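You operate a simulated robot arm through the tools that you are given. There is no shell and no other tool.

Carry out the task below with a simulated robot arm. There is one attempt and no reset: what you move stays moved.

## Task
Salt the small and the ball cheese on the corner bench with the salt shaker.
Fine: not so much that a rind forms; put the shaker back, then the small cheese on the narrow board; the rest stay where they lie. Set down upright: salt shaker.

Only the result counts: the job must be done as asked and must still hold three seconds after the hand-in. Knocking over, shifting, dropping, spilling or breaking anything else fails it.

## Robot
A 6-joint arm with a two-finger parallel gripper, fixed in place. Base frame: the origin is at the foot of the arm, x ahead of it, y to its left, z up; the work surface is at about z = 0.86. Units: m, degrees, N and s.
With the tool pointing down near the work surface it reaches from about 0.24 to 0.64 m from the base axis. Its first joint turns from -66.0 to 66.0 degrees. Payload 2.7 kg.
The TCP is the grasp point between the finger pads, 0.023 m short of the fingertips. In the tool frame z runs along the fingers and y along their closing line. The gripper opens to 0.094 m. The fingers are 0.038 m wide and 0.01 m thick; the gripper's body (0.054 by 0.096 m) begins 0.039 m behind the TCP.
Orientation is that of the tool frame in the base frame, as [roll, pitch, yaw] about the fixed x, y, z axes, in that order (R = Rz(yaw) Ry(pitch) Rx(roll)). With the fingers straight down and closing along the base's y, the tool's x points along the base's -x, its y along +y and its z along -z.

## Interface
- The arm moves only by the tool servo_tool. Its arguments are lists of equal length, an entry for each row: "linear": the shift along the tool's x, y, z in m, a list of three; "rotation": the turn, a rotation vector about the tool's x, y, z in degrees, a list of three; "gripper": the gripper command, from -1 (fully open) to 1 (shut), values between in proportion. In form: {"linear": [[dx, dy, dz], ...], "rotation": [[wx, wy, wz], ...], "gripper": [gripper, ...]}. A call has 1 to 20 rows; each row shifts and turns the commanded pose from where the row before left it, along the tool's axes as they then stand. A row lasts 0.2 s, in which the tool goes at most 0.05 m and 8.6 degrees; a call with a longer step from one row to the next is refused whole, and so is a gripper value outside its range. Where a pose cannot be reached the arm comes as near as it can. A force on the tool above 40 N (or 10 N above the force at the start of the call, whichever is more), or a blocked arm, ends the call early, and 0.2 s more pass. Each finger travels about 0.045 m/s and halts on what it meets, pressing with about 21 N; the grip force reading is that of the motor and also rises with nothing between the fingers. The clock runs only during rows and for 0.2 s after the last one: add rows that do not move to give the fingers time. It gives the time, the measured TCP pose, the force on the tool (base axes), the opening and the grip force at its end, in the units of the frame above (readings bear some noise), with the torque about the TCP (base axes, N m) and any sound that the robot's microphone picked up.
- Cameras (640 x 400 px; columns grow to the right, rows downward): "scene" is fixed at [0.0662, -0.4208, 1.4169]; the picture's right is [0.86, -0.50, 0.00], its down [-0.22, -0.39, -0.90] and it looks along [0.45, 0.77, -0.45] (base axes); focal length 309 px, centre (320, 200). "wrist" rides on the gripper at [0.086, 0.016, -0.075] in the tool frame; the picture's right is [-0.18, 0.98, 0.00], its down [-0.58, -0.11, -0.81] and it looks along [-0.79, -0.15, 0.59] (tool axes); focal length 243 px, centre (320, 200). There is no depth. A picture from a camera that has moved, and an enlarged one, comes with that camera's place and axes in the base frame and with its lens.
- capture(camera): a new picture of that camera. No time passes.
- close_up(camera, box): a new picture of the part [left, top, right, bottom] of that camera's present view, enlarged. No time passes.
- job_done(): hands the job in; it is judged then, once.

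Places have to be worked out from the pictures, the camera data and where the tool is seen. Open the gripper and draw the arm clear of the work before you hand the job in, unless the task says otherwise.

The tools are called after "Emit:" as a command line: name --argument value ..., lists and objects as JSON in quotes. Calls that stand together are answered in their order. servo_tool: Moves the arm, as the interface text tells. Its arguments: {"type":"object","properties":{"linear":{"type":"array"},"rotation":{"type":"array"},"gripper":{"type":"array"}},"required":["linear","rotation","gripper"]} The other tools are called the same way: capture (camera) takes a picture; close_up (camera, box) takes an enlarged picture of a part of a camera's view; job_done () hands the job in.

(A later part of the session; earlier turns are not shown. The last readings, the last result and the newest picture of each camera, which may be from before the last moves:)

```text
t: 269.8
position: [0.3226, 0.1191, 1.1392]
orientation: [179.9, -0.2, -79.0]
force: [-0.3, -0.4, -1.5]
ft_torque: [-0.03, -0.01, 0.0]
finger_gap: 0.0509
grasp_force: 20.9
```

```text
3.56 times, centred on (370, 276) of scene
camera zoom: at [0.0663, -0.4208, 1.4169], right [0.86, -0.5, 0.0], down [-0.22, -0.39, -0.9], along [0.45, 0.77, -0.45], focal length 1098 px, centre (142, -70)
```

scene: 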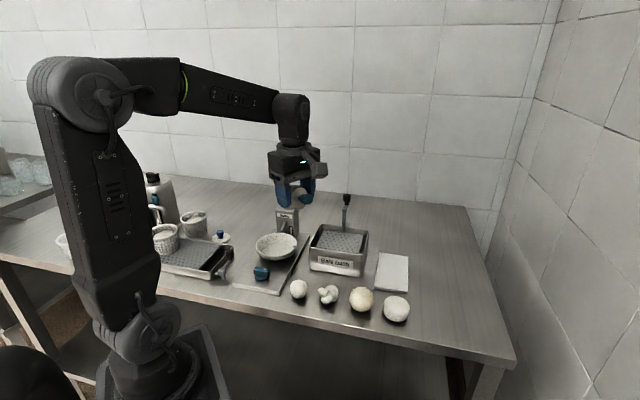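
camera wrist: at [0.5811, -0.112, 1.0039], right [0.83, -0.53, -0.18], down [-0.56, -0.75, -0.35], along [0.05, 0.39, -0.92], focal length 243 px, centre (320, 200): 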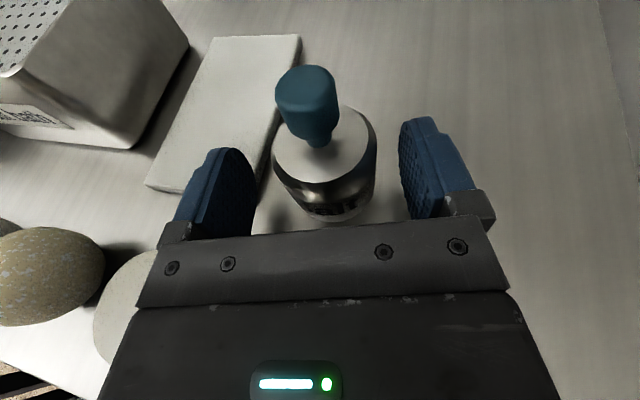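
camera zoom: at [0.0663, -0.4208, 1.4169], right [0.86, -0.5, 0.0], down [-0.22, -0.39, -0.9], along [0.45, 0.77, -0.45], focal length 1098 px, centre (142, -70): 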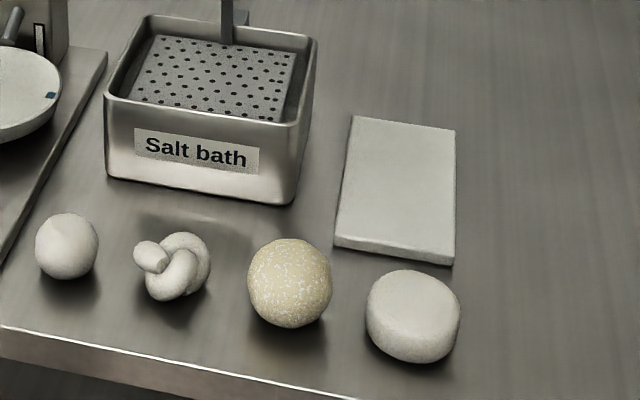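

No change yet at 25 s after the dose; I keep waiting through the expected window.

Emit:
servo_tool --linear '[[0, 0, 0], [0, 0, 0], [0, 0, 0], [0, 0, 0], [0, 0, 0], [0, 0, 0], [0, 0, 0], [0, 0, 0], [0, 0, 0], [0, 0, 0], [0, 0, 0], [0, 0, 0], [0, 0, 0], [0, 0, 0], [0, 0, 0], [0, 0, 0], [0, 0, 0], [0, 0, 0], [0, 0, 0], [0, 0, 0]]' --rotation '[[0, 0, 0], [0, 0, 0], [0, 0, 0], [0, 0, 0], [0, 0, 0], [0, 0, 0], [0, 0, 0], [0, 0, 0], [0, 0, 0], [0, 0, 0], [0, 0, 0], [0, 0, 0], [0, 0, 0], [0, 0, 0], [0, 0, 0], [0, 0, 0], [0, 0, 0], [0, 0, 0], [0, 0, 0], [0, 0, 0]]' --gripper '[0.6, 0.6, 0.6, 0.6, 0.6, 0.6, 0.6, 0.6, 0.6, 0.6, 0.6, 0.6, 0.6, 0.6, 0.6, 0.6, 0.6, 0.6, 0.6, 0.6]'

Emit:
servo_tool --linear '[[0, 0, 0], [0, 0, 0], [0, 0, 0], [0, 0, 0], [0, 0, 0], [0, 0, 0], [0, 0, 0], [0, 0, 0], [0, 0, 0], [0, 0, 0], [0, 0, 0], [0, 0, 0], [0, 0, 0], [0, 0, 0], [0, 0, 0], [0, 0, 0], [0, 0, 0], [0, 0, 0], [0, 0, 0], [0, 0, 0]]' --rotation '[[0, 0, 0], [0, 0, 0], [0, 0, 0], [0, 0, 0], [0, 0, 0], [0, 0, 0], [0, 0, 0], [0, 0, 0], [0, 0, 0], [0, 0, 0], [0, 0, 0], [0, 0, 0], [0, 0, 0], [0, 0, 0], [0, 0, 0], [0, 0, 0], [0, 0, 0], [0, 0, 0], [0, 0, 0], [0, 0, 0]]' --gripper '[0.6, 0.6, 0.6, 0.6, 0.6, 0.6, 0.6, 0.6, 0.6, 0.6, 0.6, 0.6, 0.6, 0.6, 0.6, 0.6, 0.6, 0.6, 0.6, 0.6]'

Emit:
servo_tool --linear '[[0, 0, 0], [0, 0, 0], [0, 0, 0], [0, 0, 0], [0, 0, 0], [0, 0, 0], [0, 0, 0], [0, 0, 0], [0, 0, 0], [0, 0, 0], [0, 0, 0], [0, 0, 0], [0, 0, 0], [0, 0, 0], [0, 0, 0], [0, 0, 0], [0, 0, 0], [0, 0, 0], [0, 0, 0], [0, 0, 0]]' --rotation '[[0, 0, 0], [0, 0, 0], [0, 0, 0], [0, 0, 0], [0, 0, 0], [0, 0, 0], [0, 0, 0], [0, 0, 0], [0, 0, 0], [0, 0, 0], [0, 0, 0], [0, 0, 0], [0, 0, 0], [0, 0, 0], [0, 0, 0], [0, 0, 0], [0, 0, 0], [0, 0, 0], [0, 0, 0], [0, 0, 0]]' --gripper '[0.6, 0.6, 0.6, 0.6, 0.6, 0.6, 0.6, 0.6, 0.6, 0.6, 0.6, 0.6, 0.6, 0.6, 0.6, 0.6, 0.6, 0.6, 0.6, 0.6]'

Emit:
close_up --camera "scene" --box '[280, 260, 390, 325]'

Emit:
servo_tool --linear '[[0, 0, 0], [0, 0, 0], [0, 0, 0], [0, 0, 0], [0, 0, 0], [0, 0, 0], [0, 0, 0], [0, 0, 0], [0, 0, 0], [0, 0, 0], [0, 0, 0], [0, 0, 0], [0, 0, 0], [0, 0, 0], [0, 0, 0], [0, 0, 0], [0, 0, 0], [0, 0, 0], [0, 0, 0], [0, 0, 0]]' --rotation '[[0, 0, 0], [0, 0, 0], [0, 0, 0], [0, 0, 0], [0, 0, 0], [0, 0, 0], [0, 0, 0], [0, 0, 0], [0, 0, 0], [0, 0, 0], [0, 0, 0], [0, 0, 0], [0, 0, 0], [0, 0, 0], [0, 0, 0], [0, 0, 0], [0, 0, 0], [0, 0, 0], [0, 0, 0], [0, 0, 0]]' --gripper '[0.6, 0.6, 0.6, 0.6, 0.6, 0.6, 0.6, 0.6, 0.6, 0.6, 0.6, 0.6, 0.6, 0.6, 0.6, 0.6, 0.6, 0.6, 0.6, 0.6]'

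Emit:
servo_tool --linear '[[0, 0, 0], [0, 0, 0], [0, 0, 0], [0, 0, 0], [0, 0, 0], [0, 0, 0], [0, 0, 0], [0, 0, 0], [0, 0, 0], [0, 0, 0], [0, 0, 0], [0, 0, 0], [0, 0, 0], [0, 0, 0], [0, 0, 0], [0, 0, 0], [0, 0, 0], [0, 0, 0], [0, 0, 0], [0, 0, 0]]' --rotation '[[0, 0, 0], [0, 0, 0], [0, 0, 0], [0, 0, 0], [0, 0, 0], [0, 0, 0], [0, 0, 0], [0, 0, 0], [0, 0, 0], [0, 0, 0], [0, 0, 0], [0, 0, 0], [0, 0, 0], [0, 0, 0], [0, 0, 0], [0, 0, 0], [0, 0, 0], [0, 0, 0], [0, 0, 0], [0, 0, 0]]' --gripper '[0.6, 0.6, 0.6, 0.6, 0.6, 0.6, 0.6, 0.6, 0.6, 0.6, 0.6, 0.6, 0.6, 0.6, 0.6, 0.6, 0.6, 0.6, 0.6, 0.6]'

Emit:
close_up --camera "scene" --box '[280, 260, 390, 325]'

Emit:
servo_tool --linear '[[0, 0, 0], [0, 0, 0], [0, 0, 0], [0, 0, 0], [0, 0, 0], [0, 0, 0], [0, 0, 0], [0, 0, 0], [0, 0, 0], [0, 0, 0], [0, 0, 0], [0, 0, 0], [0, 0, 0], [0, 0, 0], [0, 0, 0], [0, 0, 0], [0, 0, 0], [0, 0, 0], [0, 0, 0], [0, 0, 0]]' --rotation '[[0, 0, 0], [0, 0, 0], [0, 0, 0], [0, 0, 0], [0, 0, 0], [0, 0, 0], [0, 0, 0], [0, 0, 0], [0, 0, 0], [0, 0, 0], [0, 0, 0], [0, 0, 0], [0, 0, 0], [0, 0, 0], [0, 0, 0], [0, 0, 0], [0, 0, 0], [0, 0, 0], [0, 0, 0], [0, 0, 0]]' --gripper '[0.6, 0.6, 0.6, 0.6, 0.6, 0.6, 0.6, 0.6, 0.6, 0.6, 0.6, 0.6, 0.6, 0.6, 0.6, 0.6, 0.6, 0.6, 0.6, 0.6]'

Emit:
close_up --camera "scene" --box '[280, 260, 390, 325]'

```text
t: 274.0
position: [0.3211, 0.1196, 1.1381]
orientation: [179.9, -0.1, -78.9]
force: [-0.3, -0.5, -1.1]
ft_torque: [0.0, 0.01, 0.02]
finger_gap: 0.0512
grasp_force: 21.0
```

```text
t: 278.2
position: [0.3217, 0.1182, 1.1393]
orientation: [180.0, -0.1, -79.0]
force: [0.4, -0.3, -0.9]
ft_torque: [0.0, -0.01, -0.01]
finger_gap: 0.0511
grasp_force: 20.3
```

```text
t: 282.4
position: [0.3232, 0.1198, 1.1391]
orientation: [179.9, 0.0, -79.0]
force: [-0.4, -0.2, -1.2]
ft_torque: [-0.04, 0.0, 0.01]
finger_gap: 0.0511
grasp_force: 21.3
```

```text
5.82 times, centred on (335, 292) of scene
camera zoom: at [0.0663, -0.4208, 1.4169], right [0.86, -0.5, 0.0], down [-0.22, -0.39, -0.9], along [0.45, 0.77, -0.45], focal length 1797 px, centre (233, -338)
```

zoom: 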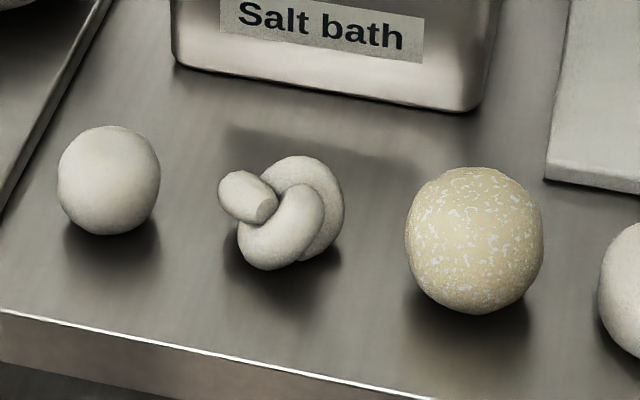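

```text
t: 286.6
position: [0.3215, 0.1177, 1.1382]
orientation: [179.8, 0.0, -79.1]
force: [0.6, -0.1, -2.3]
ft_torque: [-0.02, -0.02, 0.0]
finger_gap: 0.051
grasp_force: 21.4
```

```text
t: 290.8
position: [0.322, 0.1192, 1.1377]
orientation: [179.9, -0.1, -79.0]
force: [0.4, -0.8, -1.6]
ft_torque: [-0.03, -0.01, 0.07]
finger_gap: 0.051
grasp_force: 20.6
```

```text
5.82 times, centred on (335, 292) of scene
camera zoom: at [0.0663, -0.4208, 1.4169], right [0.86, -0.5, 0.0], down [-0.22, -0.39, -0.9], along [0.45, 0.77, -0.45], focal length 1797 px, centre (233, -338)
```

zoom: 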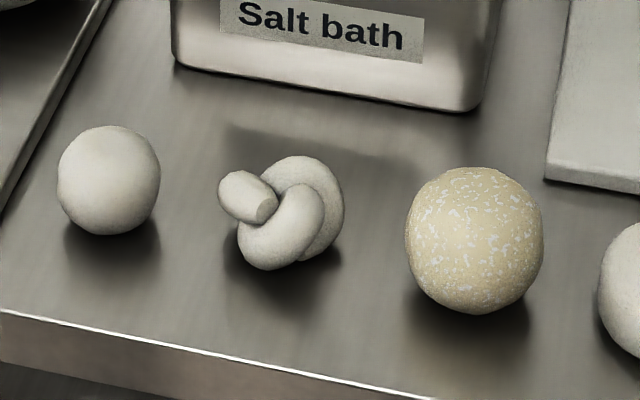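

```text
t: 295.0
position: [0.3206, 0.1178, 1.1378]
orientation: [179.9, -0.1, -79.0]
force: [0.4, -0.7, -2.2]
ft_torque: [-0.04, 0.02, 0.02]
finger_gap: 0.0511
grasp_force: 21.2
```

```text
5.82 times, centred on (335, 292) of scene
camera zoom: at [0.0663, -0.4208, 1.4169], right [0.86, -0.5, 0.0], down [-0.22, -0.39, -0.9], along [0.45, 0.77, -0.45], focal length 1797 px, centre (233, -338)
```

zoom: 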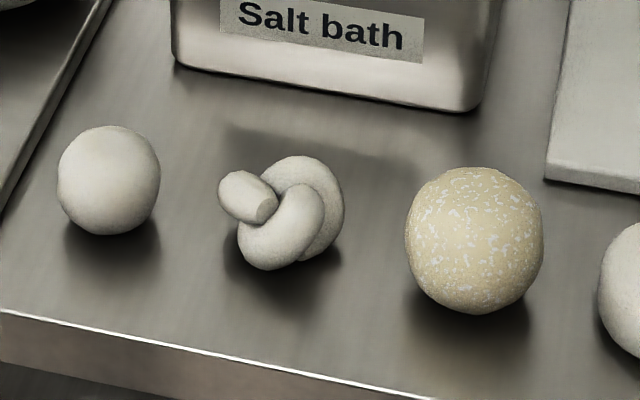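

Still unchanged at 50 s after the dose; the expected window runs to about t≈316, so I keep waiting.

Emit:
servo_tool --linear '[[0, 0, 0], [0, 0, 0], [0, 0, 0], [0, 0, 0], [0, 0, 0], [0, 0, 0], [0, 0, 0], [0, 0, 0], [0, 0, 0], [0, 0, 0], [0, 0, 0], [0, 0, 0], [0, 0, 0], [0, 0, 0], [0, 0, 0], [0, 0, 0], [0, 0, 0], [0, 0, 0], [0, 0, 0], [0, 0, 0]]' --rotation '[[0, 0, 0], [0, 0, 0], [0, 0, 0], [0, 0, 0], [0, 0, 0], [0, 0, 0], [0, 0, 0], [0, 0, 0], [0, 0, 0], [0, 0, 0], [0, 0, 0], [0, 0, 0], [0, 0, 0], [0, 0, 0], [0, 0, 0], [0, 0, 0], [0, 0, 0], [0, 0, 0], [0, 0, 0], [0, 0, 0]]' --gripper '[0.6, 0.6, 0.6, 0.6, 0.6, 0.6, 0.6, 0.6, 0.6, 0.6, 0.6, 0.6, 0.6, 0.6, 0.6, 0.6, 0.6, 0.6, 0.6, 0.6]'

Emit:
servo_tool --linear '[[0, 0, 0], [0, 0, 0], [0, 0, 0], [0, 0, 0], [0, 0, 0], [0, 0, 0], [0, 0, 0], [0, 0, 0], [0, 0, 0], [0, 0, 0], [0, 0, 0], [0, 0, 0], [0, 0, 0], [0, 0, 0], [0, 0, 0], [0, 0, 0], [0, 0, 0], [0, 0, 0], [0, 0, 0], [0, 0, 0]]' --rotation '[[0, 0, 0], [0, 0, 0], [0, 0, 0], [0, 0, 0], [0, 0, 0], [0, 0, 0], [0, 0, 0], [0, 0, 0], [0, 0, 0], [0, 0, 0], [0, 0, 0], [0, 0, 0], [0, 0, 0], [0, 0, 0], [0, 0, 0], [0, 0, 0], [0, 0, 0], [0, 0, 0], [0, 0, 0], [0, 0, 0]]' --gripper '[0.6, 0.6, 0.6, 0.6, 0.6, 0.6, 0.6, 0.6, 0.6, 0.6, 0.6, 0.6, 0.6, 0.6, 0.6, 0.6, 0.6, 0.6, 0.6, 0.6]'

Emit:
close_up --camera "scene" --box '[280, 260, 390, 325]'

Emit:
servo_tool --linear '[[0, 0, 0], [0, 0, 0], [0, 0, 0], [0, 0, 0], [0, 0, 0], [0, 0, 0], [0, 0, 0], [0, 0, 0], [0, 0, 0], [0, 0, 0], [0, 0, 0], [0, 0, 0], [0, 0, 0], [0, 0, 0], [0, 0, 0], [0, 0, 0], [0, 0, 0], [0, 0, 0], [0, 0, 0], [0, 0, 0]]' --rotation '[[0, 0, 0], [0, 0, 0], [0, 0, 0], [0, 0, 0], [0, 0, 0], [0, 0, 0], [0, 0, 0], [0, 0, 0], [0, 0, 0], [0, 0, 0], [0, 0, 0], [0, 0, 0], [0, 0, 0], [0, 0, 0], [0, 0, 0], [0, 0, 0], [0, 0, 0], [0, 0, 0], [0, 0, 0], [0, 0, 0]]' --gripper '[0.6, 0.6, 0.6, 0.6, 0.6, 0.6, 0.6, 0.6, 0.6, 0.6, 0.6, 0.6, 0.6, 0.6, 0.6, 0.6, 0.6, 0.6, 0.6, 0.6]'

Emit:
servo_tool --linear '[[0, 0, 0], [0, 0, 0], [0, 0, 0], [0, 0, 0], [0, 0, 0], [0, 0, 0], [0, 0, 0], [0, 0, 0], [0, 0, 0], [0, 0, 0], [0, 0, 0], [0, 0, 0], [0, 0, 0], [0, 0, 0], [0, 0, 0], [0, 0, 0], [0, 0, 0], [0, 0, 0], [0, 0, 0], [0, 0, 0]]' --rotation '[[0, 0, 0], [0, 0, 0], [0, 0, 0], [0, 0, 0], [0, 0, 0], [0, 0, 0], [0, 0, 0], [0, 0, 0], [0, 0, 0], [0, 0, 0], [0, 0, 0], [0, 0, 0], [0, 0, 0], [0, 0, 0], [0, 0, 0], [0, 0, 0], [0, 0, 0], [0, 0, 0], [0, 0, 0], [0, 0, 0]]' --gripper '[0.6, 0.6, 0.6, 0.6, 0.6, 0.6, 0.6, 0.6, 0.6, 0.6, 0.6, 0.6, 0.6, 0.6, 0.6, 0.6, 0.6, 0.6, 0.6, 0.6]'

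Emit:
servo_tool --linear '[[0, 0, 0], [0, 0, 0], [0, 0, 0], [0, 0, 0], [0, 0, 0], [0, 0, 0], [0, 0, 0], [0, 0, 0], [0, 0, 0], [0, 0, 0], [0, 0, 0], [0, 0, 0], [0, 0, 0], [0, 0, 0], [0, 0, 0], [0, 0, 0], [0, 0, 0], [0, 0, 0], [0, 0, 0], [0, 0, 0]]' --rotation '[[0, 0, 0], [0, 0, 0], [0, 0, 0], [0, 0, 0], [0, 0, 0], [0, 0, 0], [0, 0, 0], [0, 0, 0], [0, 0, 0], [0, 0, 0], [0, 0, 0], [0, 0, 0], [0, 0, 0], [0, 0, 0], [0, 0, 0], [0, 0, 0], [0, 0, 0], [0, 0, 0], [0, 0, 0], [0, 0, 0]]' --gripper '[0.6, 0.6, 0.6, 0.6, 0.6, 0.6, 0.6, 0.6, 0.6, 0.6, 0.6, 0.6, 0.6, 0.6, 0.6, 0.6, 0.6, 0.6, 0.6, 0.6]'

Emit:
close_up --camera "scene" --box '[280, 260, 390, 325]'

```text
t: 299.2
position: [0.3211, 0.1198, 1.1384]
orientation: [179.9, -0.1, -79.0]
force: [0.3, -0.6, -2.0]
ft_torque: [-0.03, -0.03, 0.01]
finger_gap: 0.051
grasp_force: 20.9
```

```text
t: 303.4
position: [0.3214, 0.1187, 1.1387]
orientation: [179.9, 0.0, -79.1]
force: [-0.9, -0.2, -1.9]
ft_torque: [-0.02, 0.0, -0.02]
finger_gap: 0.0509
grasp_force: 21.1
```

```text
5.82 times, centred on (335, 292) of scene
camera zoom: at [0.0663, -0.4208, 1.4169], right [0.86, -0.5, 0.0], down [-0.22, -0.39, -0.9], along [0.45, 0.77, -0.45], focal length 1797 px, centre (233, -338)
```

zoom: 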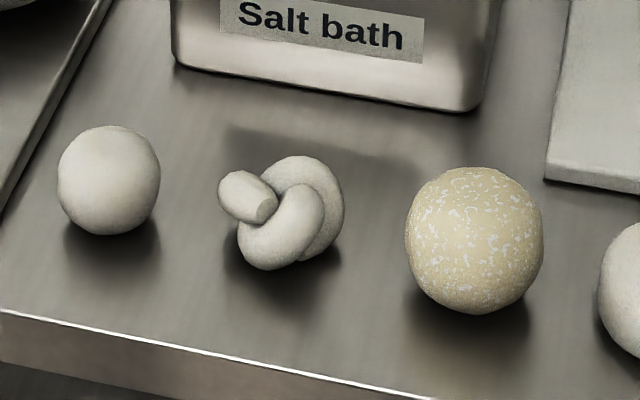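

```text
t: 307.6
position: [0.3199, 0.1189, 1.1384]
orientation: [179.9, -0.1, -79.1]
force: [-0.4, 0.7, -1.6]
ft_torque: [-0.02, -0.01, 0.0]
finger_gap: 0.051
grasp_force: 21.6
```

```text
t: 311.8
position: [0.3212, 0.1184, 1.1387]
orientation: [179.9, -0.1, -79.0]
force: [0.4, -0.5, -0.9]
ft_torque: [0.0, 0.03, -0.03]
finger_gap: 0.0509
grasp_force: 21.2
```

```text
t: 316.0
position: [0.3204, 0.1192, 1.1378]
orientation: [179.9, -0.1, -79.0]
force: [0.4, -0.1, -1.7]
ft_torque: [-0.01, 0.01, -0.02]
finger_gap: 0.0511
grasp_force: 20.6
```

```text
5.82 times, centred on (335, 292) of scene
camera zoom: at [0.0663, -0.4208, 1.4169], right [0.86, -0.5, 0.0], down [-0.22, -0.39, -0.9], along [0.45, 0.77, -0.45], focal length 1797 px, centre (233, -338)
```

zoom: 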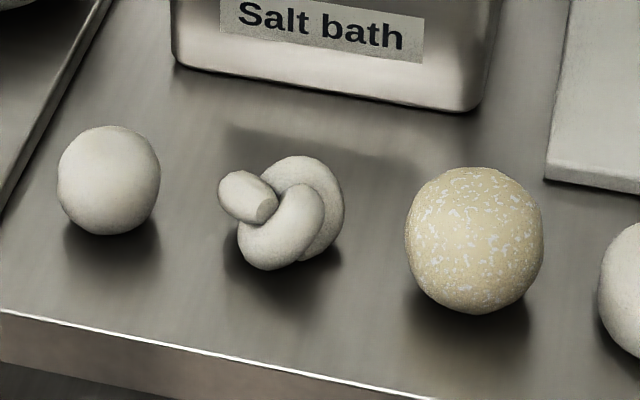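

No change 71 s after the inverted dose, so either more is needed or the upright strokes were what counted for the ball (it got many). I bring the shaker upright over the small cheese and will apply the same upright strokes in small portions, checking after each.

Emit:
servo_tool --linear '[[0, 0, 0], [0, 0, 0], [0, 0, 0], [0, 0, 0], [0, 0, 0], [0, 0, 0], [0, 0, 0], [0, 0, 0], [0, 0, 0], [-0.0193, 0, 0.0052], [-0.0193, 0, 0.0052], [-0.0193, 0, 0.0052], [-0.0193, 0, 0.0052], [-0.0193, 0, 0.0052], [0, 0, 0]]' --rotation '[[0, 8.33, 0], [0, 8.33, 0], [0, 8.33, 0], [0, 8.33, 0], [0, 8.33, 0], [0, 8.33, 0], [0, 8.33, 0], [0, 8.33, 0], [0, 8.33, 0], [0, 0, 0], [0, 0, 0], [0, 0, 0], [0, 0, 0], [0, 0, 0], [0, 0, 0]]' --gripper '[0.6, 0.6, 0.6, 0.6, 0.6, 0.6, 0.6, 0.6, 0.6, 0.6, 0.6, 0.6, 0.6, 0.6, 0.6]'

Emit:
capture --camera "scene"

Emit:
close_up --camera "scene" --box '[250, 210, 350, 310]'

```text
t: 319.2
position: [0.323, 0.1181, 1.0369]
orientation: [179.5, -75.1, -78.4]
force: [-0.2, 0.4, -1.3]
ft_torque: [-0.01, -0.01, 0.0]
finger_gap: 0.051
grasp_force: 21.2
```

```text
taken
```

scene: 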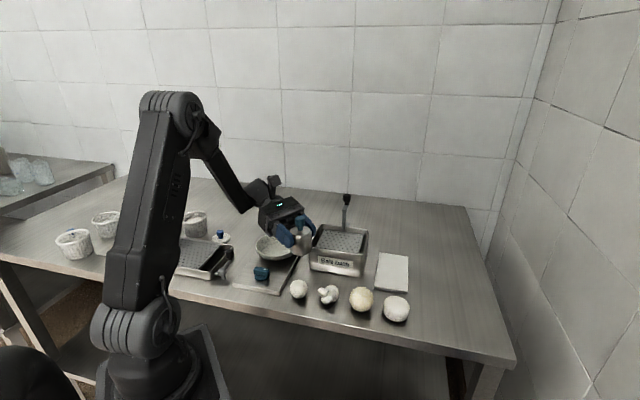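

```text
4.00 times, centred on (300, 260) of scene
camera zoom: at [0.0663, -0.4208, 1.4169], right [0.86, -0.5, 0.0], down [-0.22, -0.39, -0.9], along [0.45, 0.77, -0.45], focal length 1235 px, centre (400, -40)
```

zoom: 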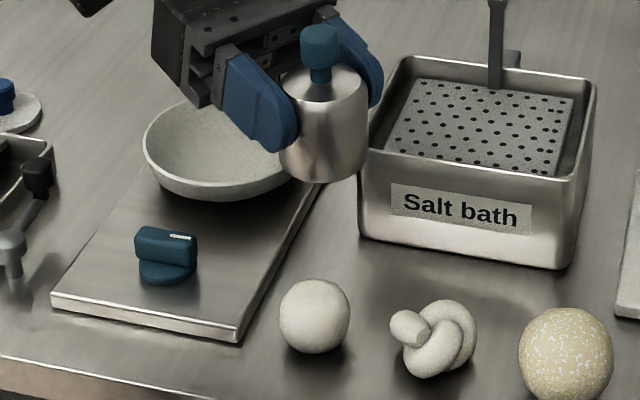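

I centre it (7 mm left), lower to about 5 cm above the cheese, and give two upright strokes.

Emit:
servo_tool --linear '[[0, 0.007, -0.004], [-0.0193, 0, 0.0052], [-0.0193, 0, 0.0052], [0, 0, 0], [0.0454, 0, -0.0122], [-0.0454, 0, 0.0122], [0.0454, 0, -0.0122], [-0.0454, 0, 0.0122], [0, 0, 0]]' --rotation '[[0, 0, 0], [0, 0, 0], [0, 0, 0], [0, 0, 0], [0, 0, 0], [0, 0, 0], [0, 0, 0], [0, 0, 0], [0, 0, 0]]' --gripper '[0.6, 0.6, 0.6, 0.6, 0.6, 0.6, 0.6, 0.6, 0.6]'

Emit:
close_up --camera "scene" --box '[250, 210, 350, 310]'

```text
t: 321.2
position: [0.313, 0.1203, 0.9996]
orientation: [179.5, -75.1, -78.6]
force: [0.0, -0.6, -1.5]
ft_torque: [0.0, 0.01, 0.02]
finger_gap: 0.0511
grasp_force: 20.3
```

```text
4.00 times, centred on (300, 260) of scene
camera zoom: at [0.0663, -0.4208, 1.4169], right [0.86, -0.5, 0.0], down [-0.22, -0.39, -0.9], along [0.45, 0.77, -0.45], focal length 1235 px, centre (400, -40)
```

zoom: 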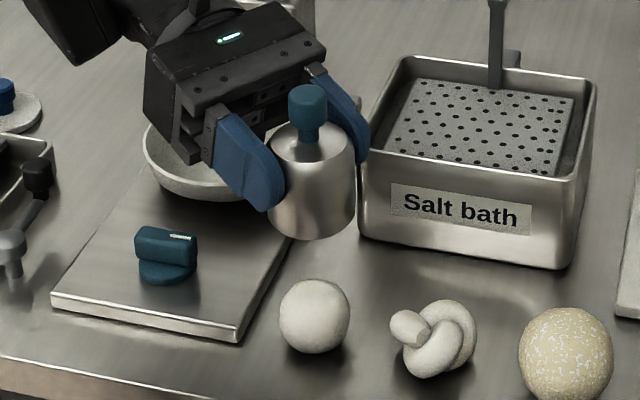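

No change after two strokes. I continue in portions of five strokes, checking each time.

Emit:
servo_tool --linear '[[0.0454, 0, -0.0122], [-0.0454, 0, 0.0122], [0.0454, 0, -0.0122], [-0.0454, 0, 0.0122], [0.0454, 0, -0.0122], [-0.0454, 0, 0.0122], [0.0454, 0, -0.0122], [-0.0454, 0, 0.0122], [0.0454, 0, -0.0122], [-0.0454, 0, 0.0122], [0, 0, 0]]' --rotation '[[0, 0, 0], [0, 0, 0], [0, 0, 0], [0, 0, 0], [0, 0, 0], [0, 0, 0], [0, 0, 0], [0, 0, 0], [0, 0, 0], [0, 0, 0], [0, 0, 0]]' --gripper '[0.6, 0.6, 0.6, 0.6, 0.6, 0.6, 0.6, 0.6, 0.6, 0.6, 0.6]'

Emit:
close_up --camera "scene" --box '[250, 210, 350, 310]'

Emit:
servo_tool --linear '[[0.0454, 0, -0.0122], [-0.0454, 0, 0.0122], [0.0454, 0, -0.0122], [-0.0454, 0, 0.0122], [0.0454, 0, -0.0122], [-0.0454, 0, 0.0122], [0.0454, 0, -0.0122], [-0.0454, 0, 0.0122], [0.0454, 0, -0.0122], [-0.0454, 0, 0.0122], [0, 0, 0]]' --rotation '[[0, 0, 0], [0, 0, 0], [0, 0, 0], [0, 0, 0], [0, 0, 0], [0, 0, 0], [0, 0, 0], [0, 0, 0], [0, 0, 0], [0, 0, 0], [0, 0, 0]]' --gripper '[0.6, 0.6, 0.6, 0.6, 0.6, 0.6, 0.6, 0.6, 0.6, 0.6, 0.6]'

Emit:
close_up --camera "scene" --box '[250, 210, 350, 310]'

```text
t: 323.6
position: [0.3124, 0.1209, 0.999]
orientation: [179.5, -75.2, -78.5]
force: [-0.3, 0.4, -1.7]
ft_torque: [0.05, -0.02, 0.02]
finger_gap: 0.0511
grasp_force: 20.7
```

```text
4.00 times, centred on (300, 260) of scene
camera zoom: at [0.0663, -0.4208, 1.4169], right [0.86, -0.5, 0.0], down [-0.22, -0.39, -0.9], along [0.45, 0.77, -0.45], focal length 1235 px, centre (400, -40)
```

zoom: 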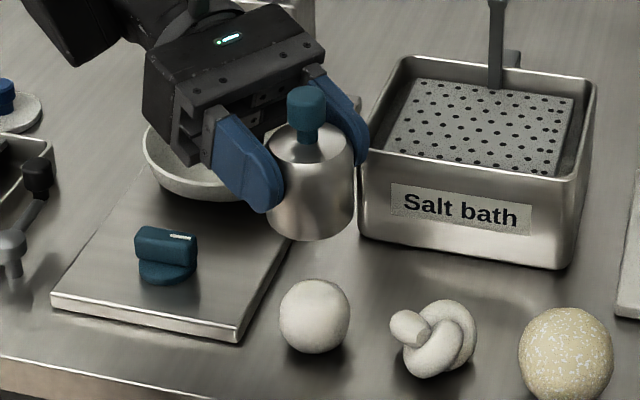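

```text
t: 326.0
position: [0.3138, 0.1214, 1.0001]
orientation: [179.5, -75.1, -78.5]
force: [0.1, -0.8, -1.4]
ft_torque: [0.03, 0.01, -0.01]
finger_gap: 0.0512
grasp_force: 21.5
```

```text
4.00 times, centred on (300, 260) of scene
camera zoom: at [0.0663, -0.4208, 1.4169], right [0.86, -0.5, 0.0], down [-0.22, -0.39, -0.9], along [0.45, 0.77, -0.45], focal length 1235 px, centre (400, -40)
```

zoom: 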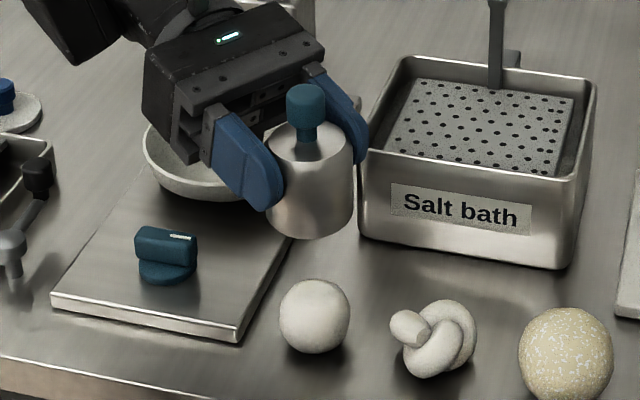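

Twelve upright strokes do nothing either. On the ball, the only fully upside-down (179°) shake was at t≈139–140, about 60 s before it turned; on the small one I only used 165°. I now repeat exactly that: raise and turn the shaker completely over.

Emit:
servo_tool --linear '[[0.0225, 0, -0.006], [0.0225, 0, -0.006], [0.0225, 0, -0.006], [0.0225, 0, -0.006], [0.0225, 0, -0.006], [0.0225, 0, -0.006], [0, 0, 0], [0, 0, 0], [0, 0, 0], [0, 0, 0], [0, 0, 0], [0, 0, 0], [0, 0, 0], [0, 0, 0], [0, 0, 0], [0, 0, 0], [0, 0, 0], [0, 0, 0], [0, 0, 0], [0, 0, 0]]' --rotation '[[0, 0, 0], [0, 0, 0], [0, 0, 0], [0, 0, 0], [0, 0, 0], [0, 0, 0], [0, -8.5, 0], [0, -8.5, 0], [0, -8.5, 0], [0, -8.5, 0], [0, -8.5, 0], [0, -8.5, 0], [0, -8.5, 0], [0, -8.5, 0], [0, -8.5, 0], [0, -8.5, 0], [0, -8.5, 0], [0, -8.5, 0], [0, -8.5, 0], [0, -8.5, 0]]' --gripper '[0.6, 0.6, 0.6, 0.6, 0.6, 0.6, 0.6, 0.6, 0.6, 0.6, 0.6, 0.6, 0.6, 0.6, 0.6, 0.6, 0.6, 0.6, 0.6, 0.6]'

Emit:
servo_tool --linear '[[0, 0, 0], [0, 0, 0], [0, 0, 0], [0, 0, 0], [0, 0, 0], [0, 0, 0], [0, 0, 0], [0, 0, 0]]' --rotation '[[0, -8.55, 0], [0, -8.55, 0], [0, -8.55, 0], [0, -8.55, 0], [0, -8.55, 0], [0, -8.55, 0], [0, -8.55, 0], [0, 0, 0]]' --gripper '[0.6, 0.6, 0.6, 0.6, 0.6, 0.6, 0.6, 0.6]'

Emit:
capture --camera "scene"

Emit:
close_up --camera "scene" --box '[250, 170, 390, 310]'

```text
t: 330.2
position: [0.3142, 0.1217, 1.1383]
orientation: [179.9, 44.1, -79.2]
force: [-0.9, 0.4, -1.3]
ft_torque: [-0.01, 0.02, -0.01]
finger_gap: 0.0511
grasp_force: 20.9
```

```text
t: 332.0
position: [0.3143, 0.1206, 1.1389]
orientation: [0.3, 76.1, 101.4]
force: [-0.4, -0.4, -1.9]
ft_torque: [0.02, 0.0, 0.0]
finger_gap: 0.0509
grasp_force: 20.6
```

```text
taken
```

scene: 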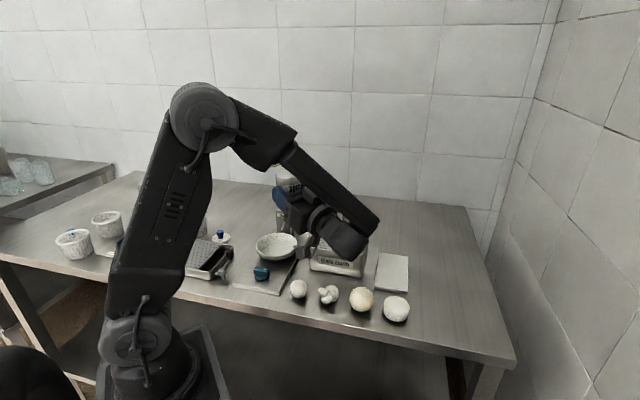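

```text
2.86 times, centred on (320, 240) of scene
camera zoom: at [0.0663, -0.4208, 1.4169], right [0.86, -0.5, 0.0], down [-0.22, -0.39, -0.9], along [0.45, 0.77, -0.45], focal length 882 px, centre (320, 86)
```

zoom: 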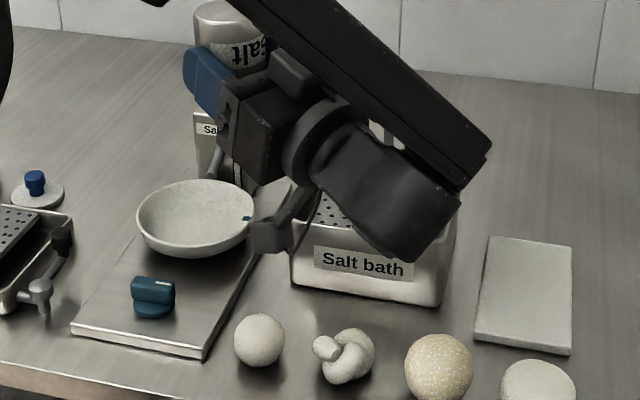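

Fully inverted (179°). I lower over the small cheese and give the same three shakes as the ball received.

Emit:
servo_tool --linear '[[0.0201, -0.0007, -0.0079], [0.0201, -0.0007, -0.0079], [0.0201, -0.0007, -0.0079], [0.0201, -0.0007, -0.0079], [0.0201, -0.0007, -0.0079], [0, 0, 0]]' --rotation '[[0, 0, 0], [0, 0, 0], [0, 0, 0], [0, 0, 0], [0, 0, 0], [0, 0, 0]]' --gripper '[0.6, 0.6, 0.6, 0.6, 0.6, 0.6]'

Emit:
close_up --camera "scene" --box '[250, 200, 350, 310]'

Emit:
capture --camera "wrist"

```text
t: 333.4
position: [0.3198, 0.1074, 1.0318]
orientation: [0.4, 76.2, 101.4]
force: [-0.1, 0.3, -1.4]
ft_torque: [0.02, -0.01, -0.01]
finger_gap: 0.0508
grasp_force: 21.0
```

```text
3.64 times, centred on (300, 255) of scene
camera zoom: at [0.0663, -0.4208, 1.4169], right [0.86, -0.5, 0.0], down [-0.22, -0.39, -0.9], along [0.45, 0.77, -0.45], focal length 1123 px, centre (393, 0)
```

zoom: 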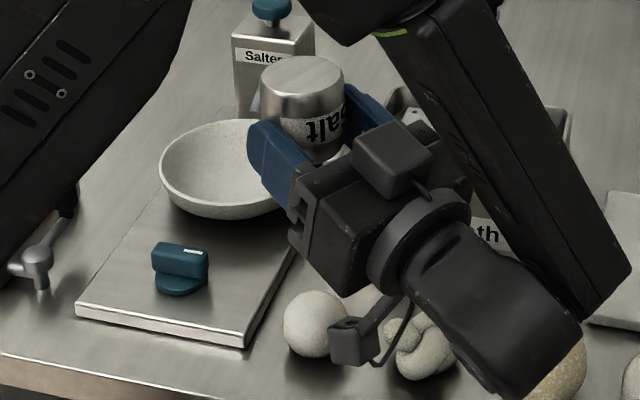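

```text
taken
camera wrist: at [0.3136, 0.0532, 0.9291], right [-0.96, -0.23, 0.18], down [0.28, -0.88, 0.37], along [0.07, 0.41, 0.91], focal length 243 px, centre (320, 200)
```

wrist: 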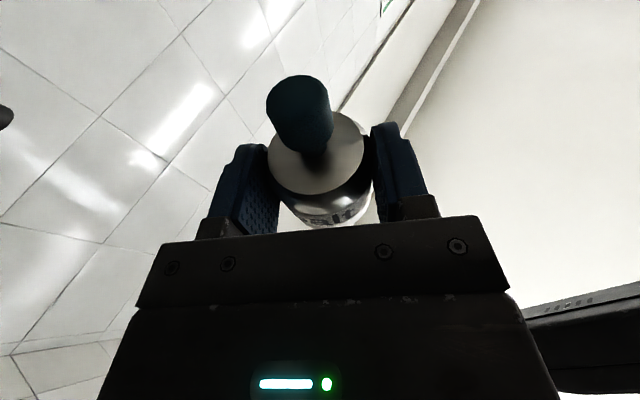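

Clear view: the shaker is upside down, about 8 mm off to the left. I correct that and shake three cycles.

Emit:
servo_tool --linear '[[-0.0012, -0.0051, -0.0049], [0, 0, 0], [-0.0437, 0, 0.0109], [0.0437, 0, -0.0109], [-0.0437, 0, 0.0109], [0.0437, 0, -0.0109], [-0.0437, 0, 0.0109], [0.0437, 0, -0.0109], [0, 0, 0]]' --rotation '[[0, 0, 0], [0, 0, 0], [0, 0, 0], [0, 0, 0], [0, 0, 0], [0, 0, 0], [0, 0, 0], [0, 0, 0], [0, 0, 0]]' --gripper '[0.6, 0.6, 0.6, 0.6, 0.6, 0.6, 0.6, 0.6, 0.6]'

Emit:
close_up --camera "scene" --box '[250, 200, 350, 310]'

```text
t: 335.4
position: [0.3249, 0.1036, 1.0316]
orientation: [0.5, 76.3, 101.4]
force: [0.1, 0.0, -1.4]
ft_torque: [-0.03, 0.0, 0.02]
finger_gap: 0.0508
grasp_force: 21.3
```

```text
3.64 times, centred on (300, 255) of scene
camera zoom: at [0.0663, -0.4208, 1.4169], right [0.86, -0.5, 0.0], down [-0.22, -0.39, -0.9], along [0.45, 0.77, -0.45], focal length 1123 px, centre (393, 0)
```

zoom: 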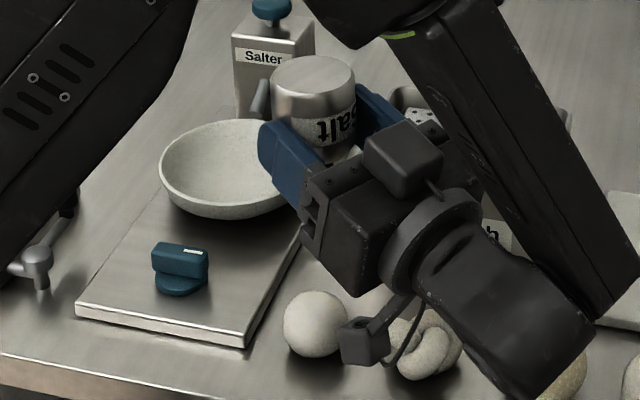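

Dose given at t≈335. I raise and turn the shaker back up, watching the cheeses for the next minute.

Emit:
servo_tool --linear '[[-0.0243, 0, 0.006], [-0.0243, 0, 0.006], [-0.0243, 0, 0.006], [-0.0243, 0, 0.006], [-0.0145, 0, 0.0036], [0, 0, 0], [0, 0, 0], [0, 0, 0], [0, 0, 0], [0, 0, 0], [0, 0, 0], [0, 0, 0], [0, 0, 0], [0, 0, 0], [0, 0, 0], [0, 0, 0], [0, 0, 0], [0, 0, 0], [0, 0, 0]]' --rotation '[[0, 0, 0], [0, 0, 0], [0, 0, 0], [0, 0, 0], [0, 0, 0], [0, 8.0, 0], [0, 8.0, 0], [0, 8.0, 0], [0, 8.0, 0], [0, 8.0, 0], [0, 8.0, 0], [0, 8.0, 0], [0, 8.0, 0], [0, 8.0, 0], [0, 8.0, 0], [0, 8.0, 0], [0, 8.0, 0], [0, 8.0, 0], [0, 0, 0]]' --gripper '[0.6, 0.6, 0.6, 0.6, 0.6, 0.6, 0.6, 0.6, 0.6, 0.6, 0.6, 0.6, 0.6, 0.6, 0.6, 0.6, 0.6, 0.6, 0.6]'

Emit:
close_up --camera "scene" --box '[280, 260, 390, 325]'

```text
t: 339.4
position: [0.3257, 0.1042, 1.1467]
orientation: [180.0, -0.4, -79.0]
force: [0.5, 0.0, -1.6]
ft_torque: [0.03, 0.02, 0.02]
finger_gap: 0.0513
grasp_force: 21.3
```

```text
5.82 times, centred on (335, 292) of scene
camera zoom: at [0.0663, -0.4208, 1.4169], right [0.86, -0.5, 0.0], down [-0.22, -0.39, -0.9], along [0.45, 0.77, -0.45], focal length 1797 px, centre (233, -338)
```

zoom: 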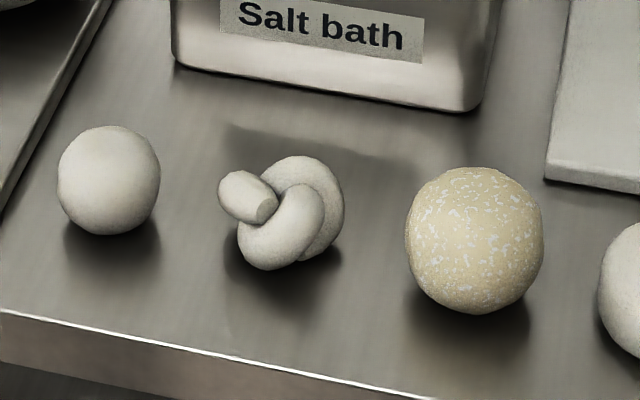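

Nothing visible yet. I use the waiting time to bring the shaker back toward its place, checking the small cheese regularly.

Emit:
servo_tool --linear '[[0.02, -0.0121, 0], [0.02, -0.0121, 0], [0.02, -0.0121, 0], [0.02, -0.0121, 0], [0.02, -0.0121, 0], [0.02, -0.0121, 0], [0, 0, 0], [0, 0, 0], [0, 0, 0], [0, 0, 0], [0, 0, 0], [0, 0, 0], [0, 0, 0], [0, 0, 0], [0, 0, 0], [0, 0, 0], [0, 0, 0], [0, 0, 0], [0, 0, 0], [0, 0, 0]]' --rotation '[[0, 0, 0], [0, 0, 0], [0, 0, 0], [0, 0, 0], [0, 0, 0], [0, 0, 0], [0, 0, 8.5], [0, 0, 8.5], [0, 0, 8.5], [0, 0, 8.5], [0, 0, 8.5], [0, 0, 8.5], [0, 0, 8.5], [0, 0, 8.5], [0, 0, 8.5], [0, 0, 8.5], [0, 0, 8.5], [0, 0, 8.5], [0, 0, 8.5], [0, 0, 8.5]]' --gripper '[0.6, 0.6, 0.6, 0.6, 0.6, 0.6, 0.6, 0.6, 0.6, 0.6, 0.6, 0.6, 0.6, 0.6, 0.6, 0.6, 0.6, 0.6, 0.6, 0.6]'

Emit:
servo_tool --linear '[[0, 0, 0], [0, 0, 0], [0, 0, 0], [0, 0, 0], [0, 0, 0], [0, 0, 0], [0, 0, 0], [0, 0, 0], [0, 0, 0], [0, 0, 0], [0, 0, 0], [0, 0, 0], [0, 0, 0]]' --rotation '[[0, 0, 8.5], [0, 0, 8.5], [0, 0, 8.5], [0, 0, 8.5], [0, 0, 8.5], [0, 0, 8.5], [0, 0, 8.5], [0, 0, 8.5], [0, 0, 8.5], [0, 0, 8.5], [0, 0, 8.5], [0, 0, 8.5], [0, 0, 0]]' --gripper '[0.6, 0.6, 0.6, 0.6, 0.6, 0.6, 0.6, 0.6, 0.6, 0.6, 0.6, 0.6, 0.6]'

Emit:
close_up --camera "scene" --box '[280, 260, 390, 325]'

```text
t: 343.6
position: [0.421, -0.0004, 1.1466]
orientation: [-179.7, -0.1, 161.7]
force: [-1.0, 0.5, -1.5]
ft_torque: [0.0, -0.02, -0.06]
finger_gap: 0.051
grasp_force: 21.0
```

```text
t: 346.4
position: [0.4209, 0.0002, 1.1465]
orientation: [-180.0, 0.3, 59.9]
force: [-0.7, 0.2, -1.6]
ft_torque: [0.02, -0.02, -0.02]
finger_gap: 0.0508
grasp_force: 21.0
```

```text
5.82 times, centred on (335, 292) of scene
camera zoom: at [0.0663, -0.4208, 1.4169], right [0.86, -0.5, 0.0], down [-0.22, -0.39, -0.9], along [0.45, 0.77, -0.45], focal length 1797 px, centre (233, -338)
```

zoom: 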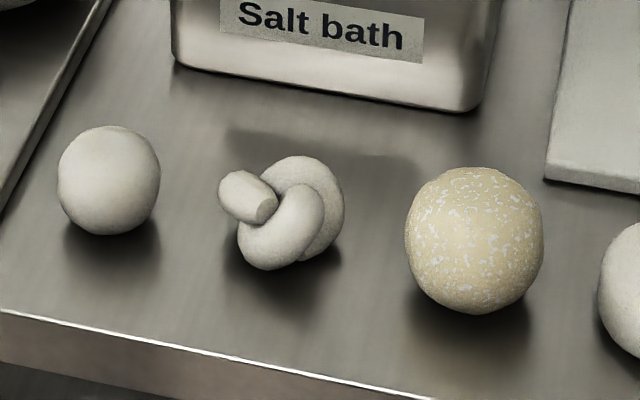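

Emit:
servo_tool --linear '[[0, 0, 0], [0, 0, 0], [0, 0, 0], [0, 0, 0], [0, 0, 0], [0, 0, 0], [0, 0, 0], [0, 0, 0], [0, 0, 0], [-0.00812, 0.01982, 0.0068], [-0.00812, 0.01982, 0.0068], [-0.00812, 0.01982, 0.0068], [-0.00812, 0.01982, 0.0068], [-0.00812, 0.01982, 0.0068], [-0.00812, 0.01982, 0.0068], [-0.00812, 0.01982, 0.0068], [-0.00812, 0.01982, 0.0068], [-0.00812, 0.01982, 0.0068], [0, 0, 0]]' --rotation '[[0, 8.33, 0], [0, 8.33, 0], [0, 8.33, 0], [0, 8.33, 0], [0, 8.33, 0], [0, 8.33, 0], [0, 8.33, 0], [0, 8.33, 0], [0, 8.33, 0], [0, 0, 0], [0, 0, 0], [0, 0, 0], [0, 0, 0], [0, 0, 0], [0, 0, 0], [0, 0, 0], [0, 0, 0], [0, 0, 0], [0, 0, 0]]' --gripper '[0.6, 0.6, 0.6, 0.6, 0.6, 0.6, 0.6, 0.6, 0.6, 0.6, 0.6, 0.6, 0.6, 0.6, 0.6, 0.6, 0.6, 0.6, 0.6]'

Emit:
servo_tool --linear '[[0, 0, 0], [0, 0, 0], [0, 0, 0], [0, 0, 0], [0, 0, 0], [0, 0, 0], [0, 0, 0], [0, 0, 0], [0, 0, 0], [0, 0, 0], [0, 0, 0], [0, 0, 0], [0, 0, 0], [0, 0, 0], [0, 0, 0], [0, 0, 0], [0, 0, 0], [0, 0, 0], [0, 0, 0], [0, 0, 0]]' --rotation '[[0, 0, 0], [0, 0, 0], [0, 0, 0], [0, 0, 0], [0, 0, 0], [0, 0, 0], [0, 0, 0], [0, 0, 0], [0, 0, 0], [0, 0, 0], [0, 0, 0], [0, 0, 0], [0, 0, 0], [0, 0, 0], [0, 0, 0], [0, 0, 0], [0, 0, 0], [0, 0, 0], [0, 0, 0], [0, 0, 0]]' --gripper '[0.6, 0.6, 0.6, 0.6, 0.6, 0.6, 0.6, 0.6, 0.6, 0.6, 0.6, 0.6, 0.6, 0.6, 0.6, 0.6, 0.6, 0.6, 0.6, 0.6]'

Emit:
servo_tool --linear '[[0, 0, 0], [0, 0, 0], [0, 0, 0], [0, 0, 0], [0, 0, 0], [0, 0, 0], [0, 0, 0], [0, 0, 0], [0, 0, 0], [0, 0, 0], [0, 0, 0], [0, 0, 0], [0, 0, 0], [0, 0, 0], [0, 0, 0], [0, 0, 0], [0, 0, 0], [0, 0, 0], [0, 0, 0], [0, 0, 0]]' --rotation '[[0, 0, 0], [0, 0, 0], [0, 0, 0], [0, 0, 0], [0, 0, 0], [0, 0, 0], [0, 0, 0], [0, 0, 0], [0, 0, 0], [0, 0, 0], [0, 0, 0], [0, 0, 0], [0, 0, 0], [0, 0, 0], [0, 0, 0], [0, 0, 0], [0, 0, 0], [0, 0, 0], [0, 0, 0], [0, 0, 0]]' --gripper '[0.6, 0.6, 0.6, 0.6, 0.6, 0.6, 0.6, 0.6, 0.6, 0.6, 0.6, 0.6, 0.6, 0.6, 0.6, 0.6, 0.6, 0.6, 0.6, 0.6]'

Emit:
servo_tool --linear '[[0, 0, 0], [0, 0, 0], [0, 0, 0], [0, 0, 0], [0, 0, 0], [0, 0, 0], [0, 0, 0], [0, 0, 0], [0, 0, 0], [0, 0, 0], [0, 0, 0], [0, 0, 0], [0, 0, 0], [0, 0, 0], [0, 0, 0], [0, 0, 0], [0, 0, 0], [0, 0, 0], [0, 0, 0], [0, 0, 0]]' --rotation '[[0, 0, 0], [0, 0, 0], [0, 0, 0], [0, 0, 0], [0, 0, 0], [0, 0, 0], [0, 0, 0], [0, 0, 0], [0, 0, 0], [0, 0, 0], [0, 0, 0], [0, 0, 0], [0, 0, 0], [0, 0, 0], [0, 0, 0], [0, 0, 0], [0, 0, 0], [0, 0, 0], [0, 0, 0], [0, 0, 0]]' --gripper '[0.6, 0.6, 0.6, 0.6, 0.6, 0.6, 0.6, 0.6, 0.6, 0.6, 0.6, 0.6, 0.6, 0.6, 0.6, 0.6, 0.6, 0.6, 0.6, 0.6]'

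Emit:
close_up --camera "scene" --box '[280, 260, 390, 325]'

Emit:
servo_tool --linear '[[0, 0, 0], [0, 0, 0], [0, 0, 0], [0, 0, 0], [0, 0, 0], [0, 0, 0], [0, 0, 0], [0, 0, 0], [0, 0, 0], [0, 0, 0], [0, 0, 0], [0, 0, 0], [0, 0, 0], [0, 0, 0], [0, 0, 0], [0, 0, 0], [0, 0, 0], [0, 0, 0], [0, 0, 0], [0, 0, 0]]' --rotation '[[0, 0, 0], [0, 0, 0], [0, 0, 0], [0, 0, 0], [0, 0, 0], [0, 0, 0], [0, 0, 0], [0, 0, 0], [0, 0, 0], [0, 0, 0], [0, 0, 0], [0, 0, 0], [0, 0, 0], [0, 0, 0], [0, 0, 0], [0, 0, 0], [0, 0, 0], [0, 0, 0], [0, 0, 0], [0, 0, 0]]' --gripper '[0.6, 0.6, 0.6, 0.6, 0.6, 0.6, 0.6, 0.6, 0.6, 0.6, 0.6, 0.6, 0.6, 0.6, 0.6, 0.6, 0.6, 0.6, 0.6, 0.6]'

Emit:
servo_tool --linear '[[0, 0, 0], [0, 0, 0], [0, 0, 0], [0, 0, 0], [0, 0, 0], [0, 0, 0], [0, 0, 0], [0, 0, 0], [0, 0, 0], [0, 0, 0], [0, 0, 0], [0, 0, 0], [0, 0, 0], [0, 0, 0], [0, 0, 0], [0, 0, 0], [0, 0, 0], [0, 0, 0], [0, 0, 0], [0, 0, 0]]' --rotation '[[0, 0, 0], [0, 0, 0], [0, 0, 0], [0, 0, 0], [0, 0, 0], [0, 0, 0], [0, 0, 0], [0, 0, 0], [0, 0, 0], [0, 0, 0], [0, 0, 0], [0, 0, 0], [0, 0, 0], [0, 0, 0], [0, 0, 0], [0, 0, 0], [0, 0, 0], [0, 0, 0], [0, 0, 0], [0, 0, 0]]' --gripper '[0.6, 0.6, 0.6, 0.6, 0.6, 0.6, 0.6, 0.6, 0.6, 0.6, 0.6, 0.6, 0.6, 0.6, 0.6, 0.6, 0.6, 0.6, 0.6, 0.6]'

Emit:
servo_tool --linear '[[0, 0, 0], [0, 0, 0], [0, 0, 0], [0, 0, 0], [0, 0, 0], [0, 0, 0], [0, 0, 0], [0, 0, 0], [0, 0, 0], [0, 0, 0], [0, 0, 0], [0, 0, 0], [0, 0, 0], [0, 0, 0], [0, 0, 0], [0, 0, 0], [0, 0, 0], [0, 0, 0], [0, 0, 0], [0, 0, 0]]' --rotation '[[0, 0, 0], [0, 0, 0], [0, 0, 0], [0, 0, 0], [0, 0, 0], [0, 0, 0], [0, 0, 0], [0, 0, 0], [0, 0, 0], [0, 0, 0], [0, 0, 0], [0, 0, 0], [0, 0, 0], [0, 0, 0], [0, 0, 0], [0, 0, 0], [0, 0, 0], [0, 0, 0], [0, 0, 0], [0, 0, 0]]' --gripper '[0.6, 0.6, 0.6, 0.6, 0.6, 0.6, 0.6, 0.6, 0.6, 0.6, 0.6, 0.6, 0.6, 0.6, 0.6, 0.6, 0.6, 0.6, 0.6, 0.6]'

Emit:
close_up --camera "scene" --box '[280, 260, 390, 325]'

```text
t: 350.4
position: [0.5934, -0.054, 1.0609]
orientation: [179.9, -74.7, 60.1]
force: [0.1, 0.0, 0.0]
ft_torque: [-0.03, 0.0, 0.01]
finger_gap: 0.051
grasp_force: 21.1
```

```text
t: 354.6
position: [0.5942, -0.0552, 1.0606]
orientation: [179.8, -74.7, 60.0]
force: [-0.9, -0.2, -2.2]
ft_torque: [-0.03, 0.02, 0.03]
finger_gap: 0.0508
grasp_force: 20.5
```

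```text
t: 358.8
position: [0.5952, -0.0544, 1.0606]
orientation: [179.8, -74.6, 60.2]
force: [-1.0, 0.4, -1.9]
ft_torque: [0.01, 0.06, 0.01]
finger_gap: 0.0509
grasp_force: 20.7
```

```text
t: 363.0
position: [0.5946, -0.0542, 1.0609]
orientation: [179.9, -74.7, 60.1]
force: [0.1, 0.6, -0.8]
ft_torque: [0.01, 0.01, -0.01]
finger_gap: 0.0511
grasp_force: 21.2
```

```text
5.82 times, centred on (335, 292) of scene
camera zoom: at [0.0663, -0.4208, 1.4169], right [0.86, -0.5, 0.0], down [-0.22, -0.39, -0.9], along [0.45, 0.77, -0.45], focal length 1797 px, centre (233, -338)
```

zoom: 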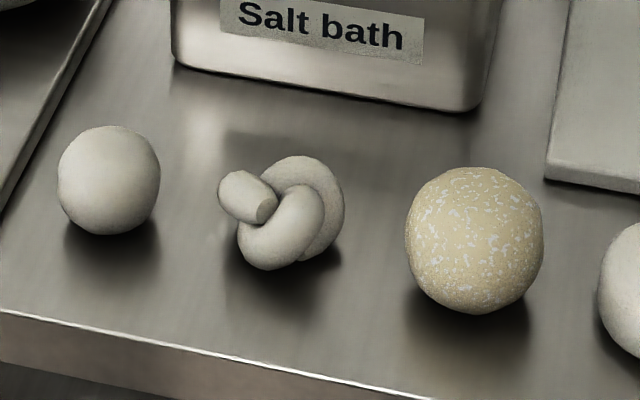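

```text
t: 367.2
position: [0.5938, -0.0541, 1.0607]
orientation: [179.8, -74.7, 60.2]
force: [-1.2, 0.1, -1.7]
ft_torque: [0.01, -0.04, -0.01]
finger_gap: 0.0508
grasp_force: 20.7
```

```text
t: 371.4
position: [0.5948, -0.055, 1.0607]
orientation: [179.8, -74.7, 60.1]
force: [0.1, 0.2, -0.7]
ft_torque: [-0.01, 0.02, 0.0]
finger_gap: 0.0509
grasp_force: 21.2
```

```text
t: 375.6
position: [0.5937, -0.0546, 1.0604]
orientation: [179.9, -74.8, 60.1]
force: [-0.9, -0.1, -2.4]
ft_torque: [0.0, -0.02, -0.01]
finger_gap: 0.0507
grasp_force: 20.5
```

```text
5.82 times, centred on (335, 292) of scene
camera zoom: at [0.0663, -0.4208, 1.4169], right [0.86, -0.5, 0.0], down [-0.22, -0.39, -0.9], along [0.45, 0.77, -0.45], focal length 1797 px, centre (233, -338)
```

zoom: 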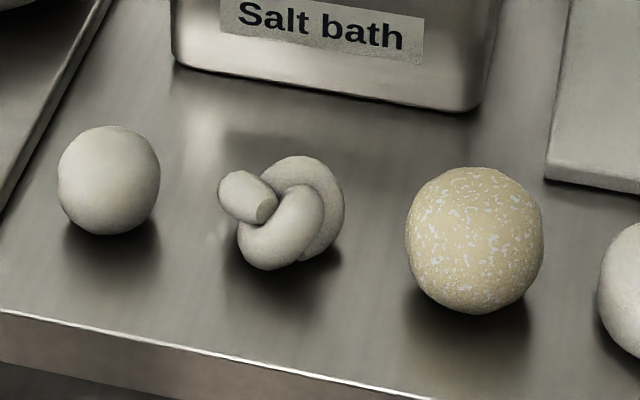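

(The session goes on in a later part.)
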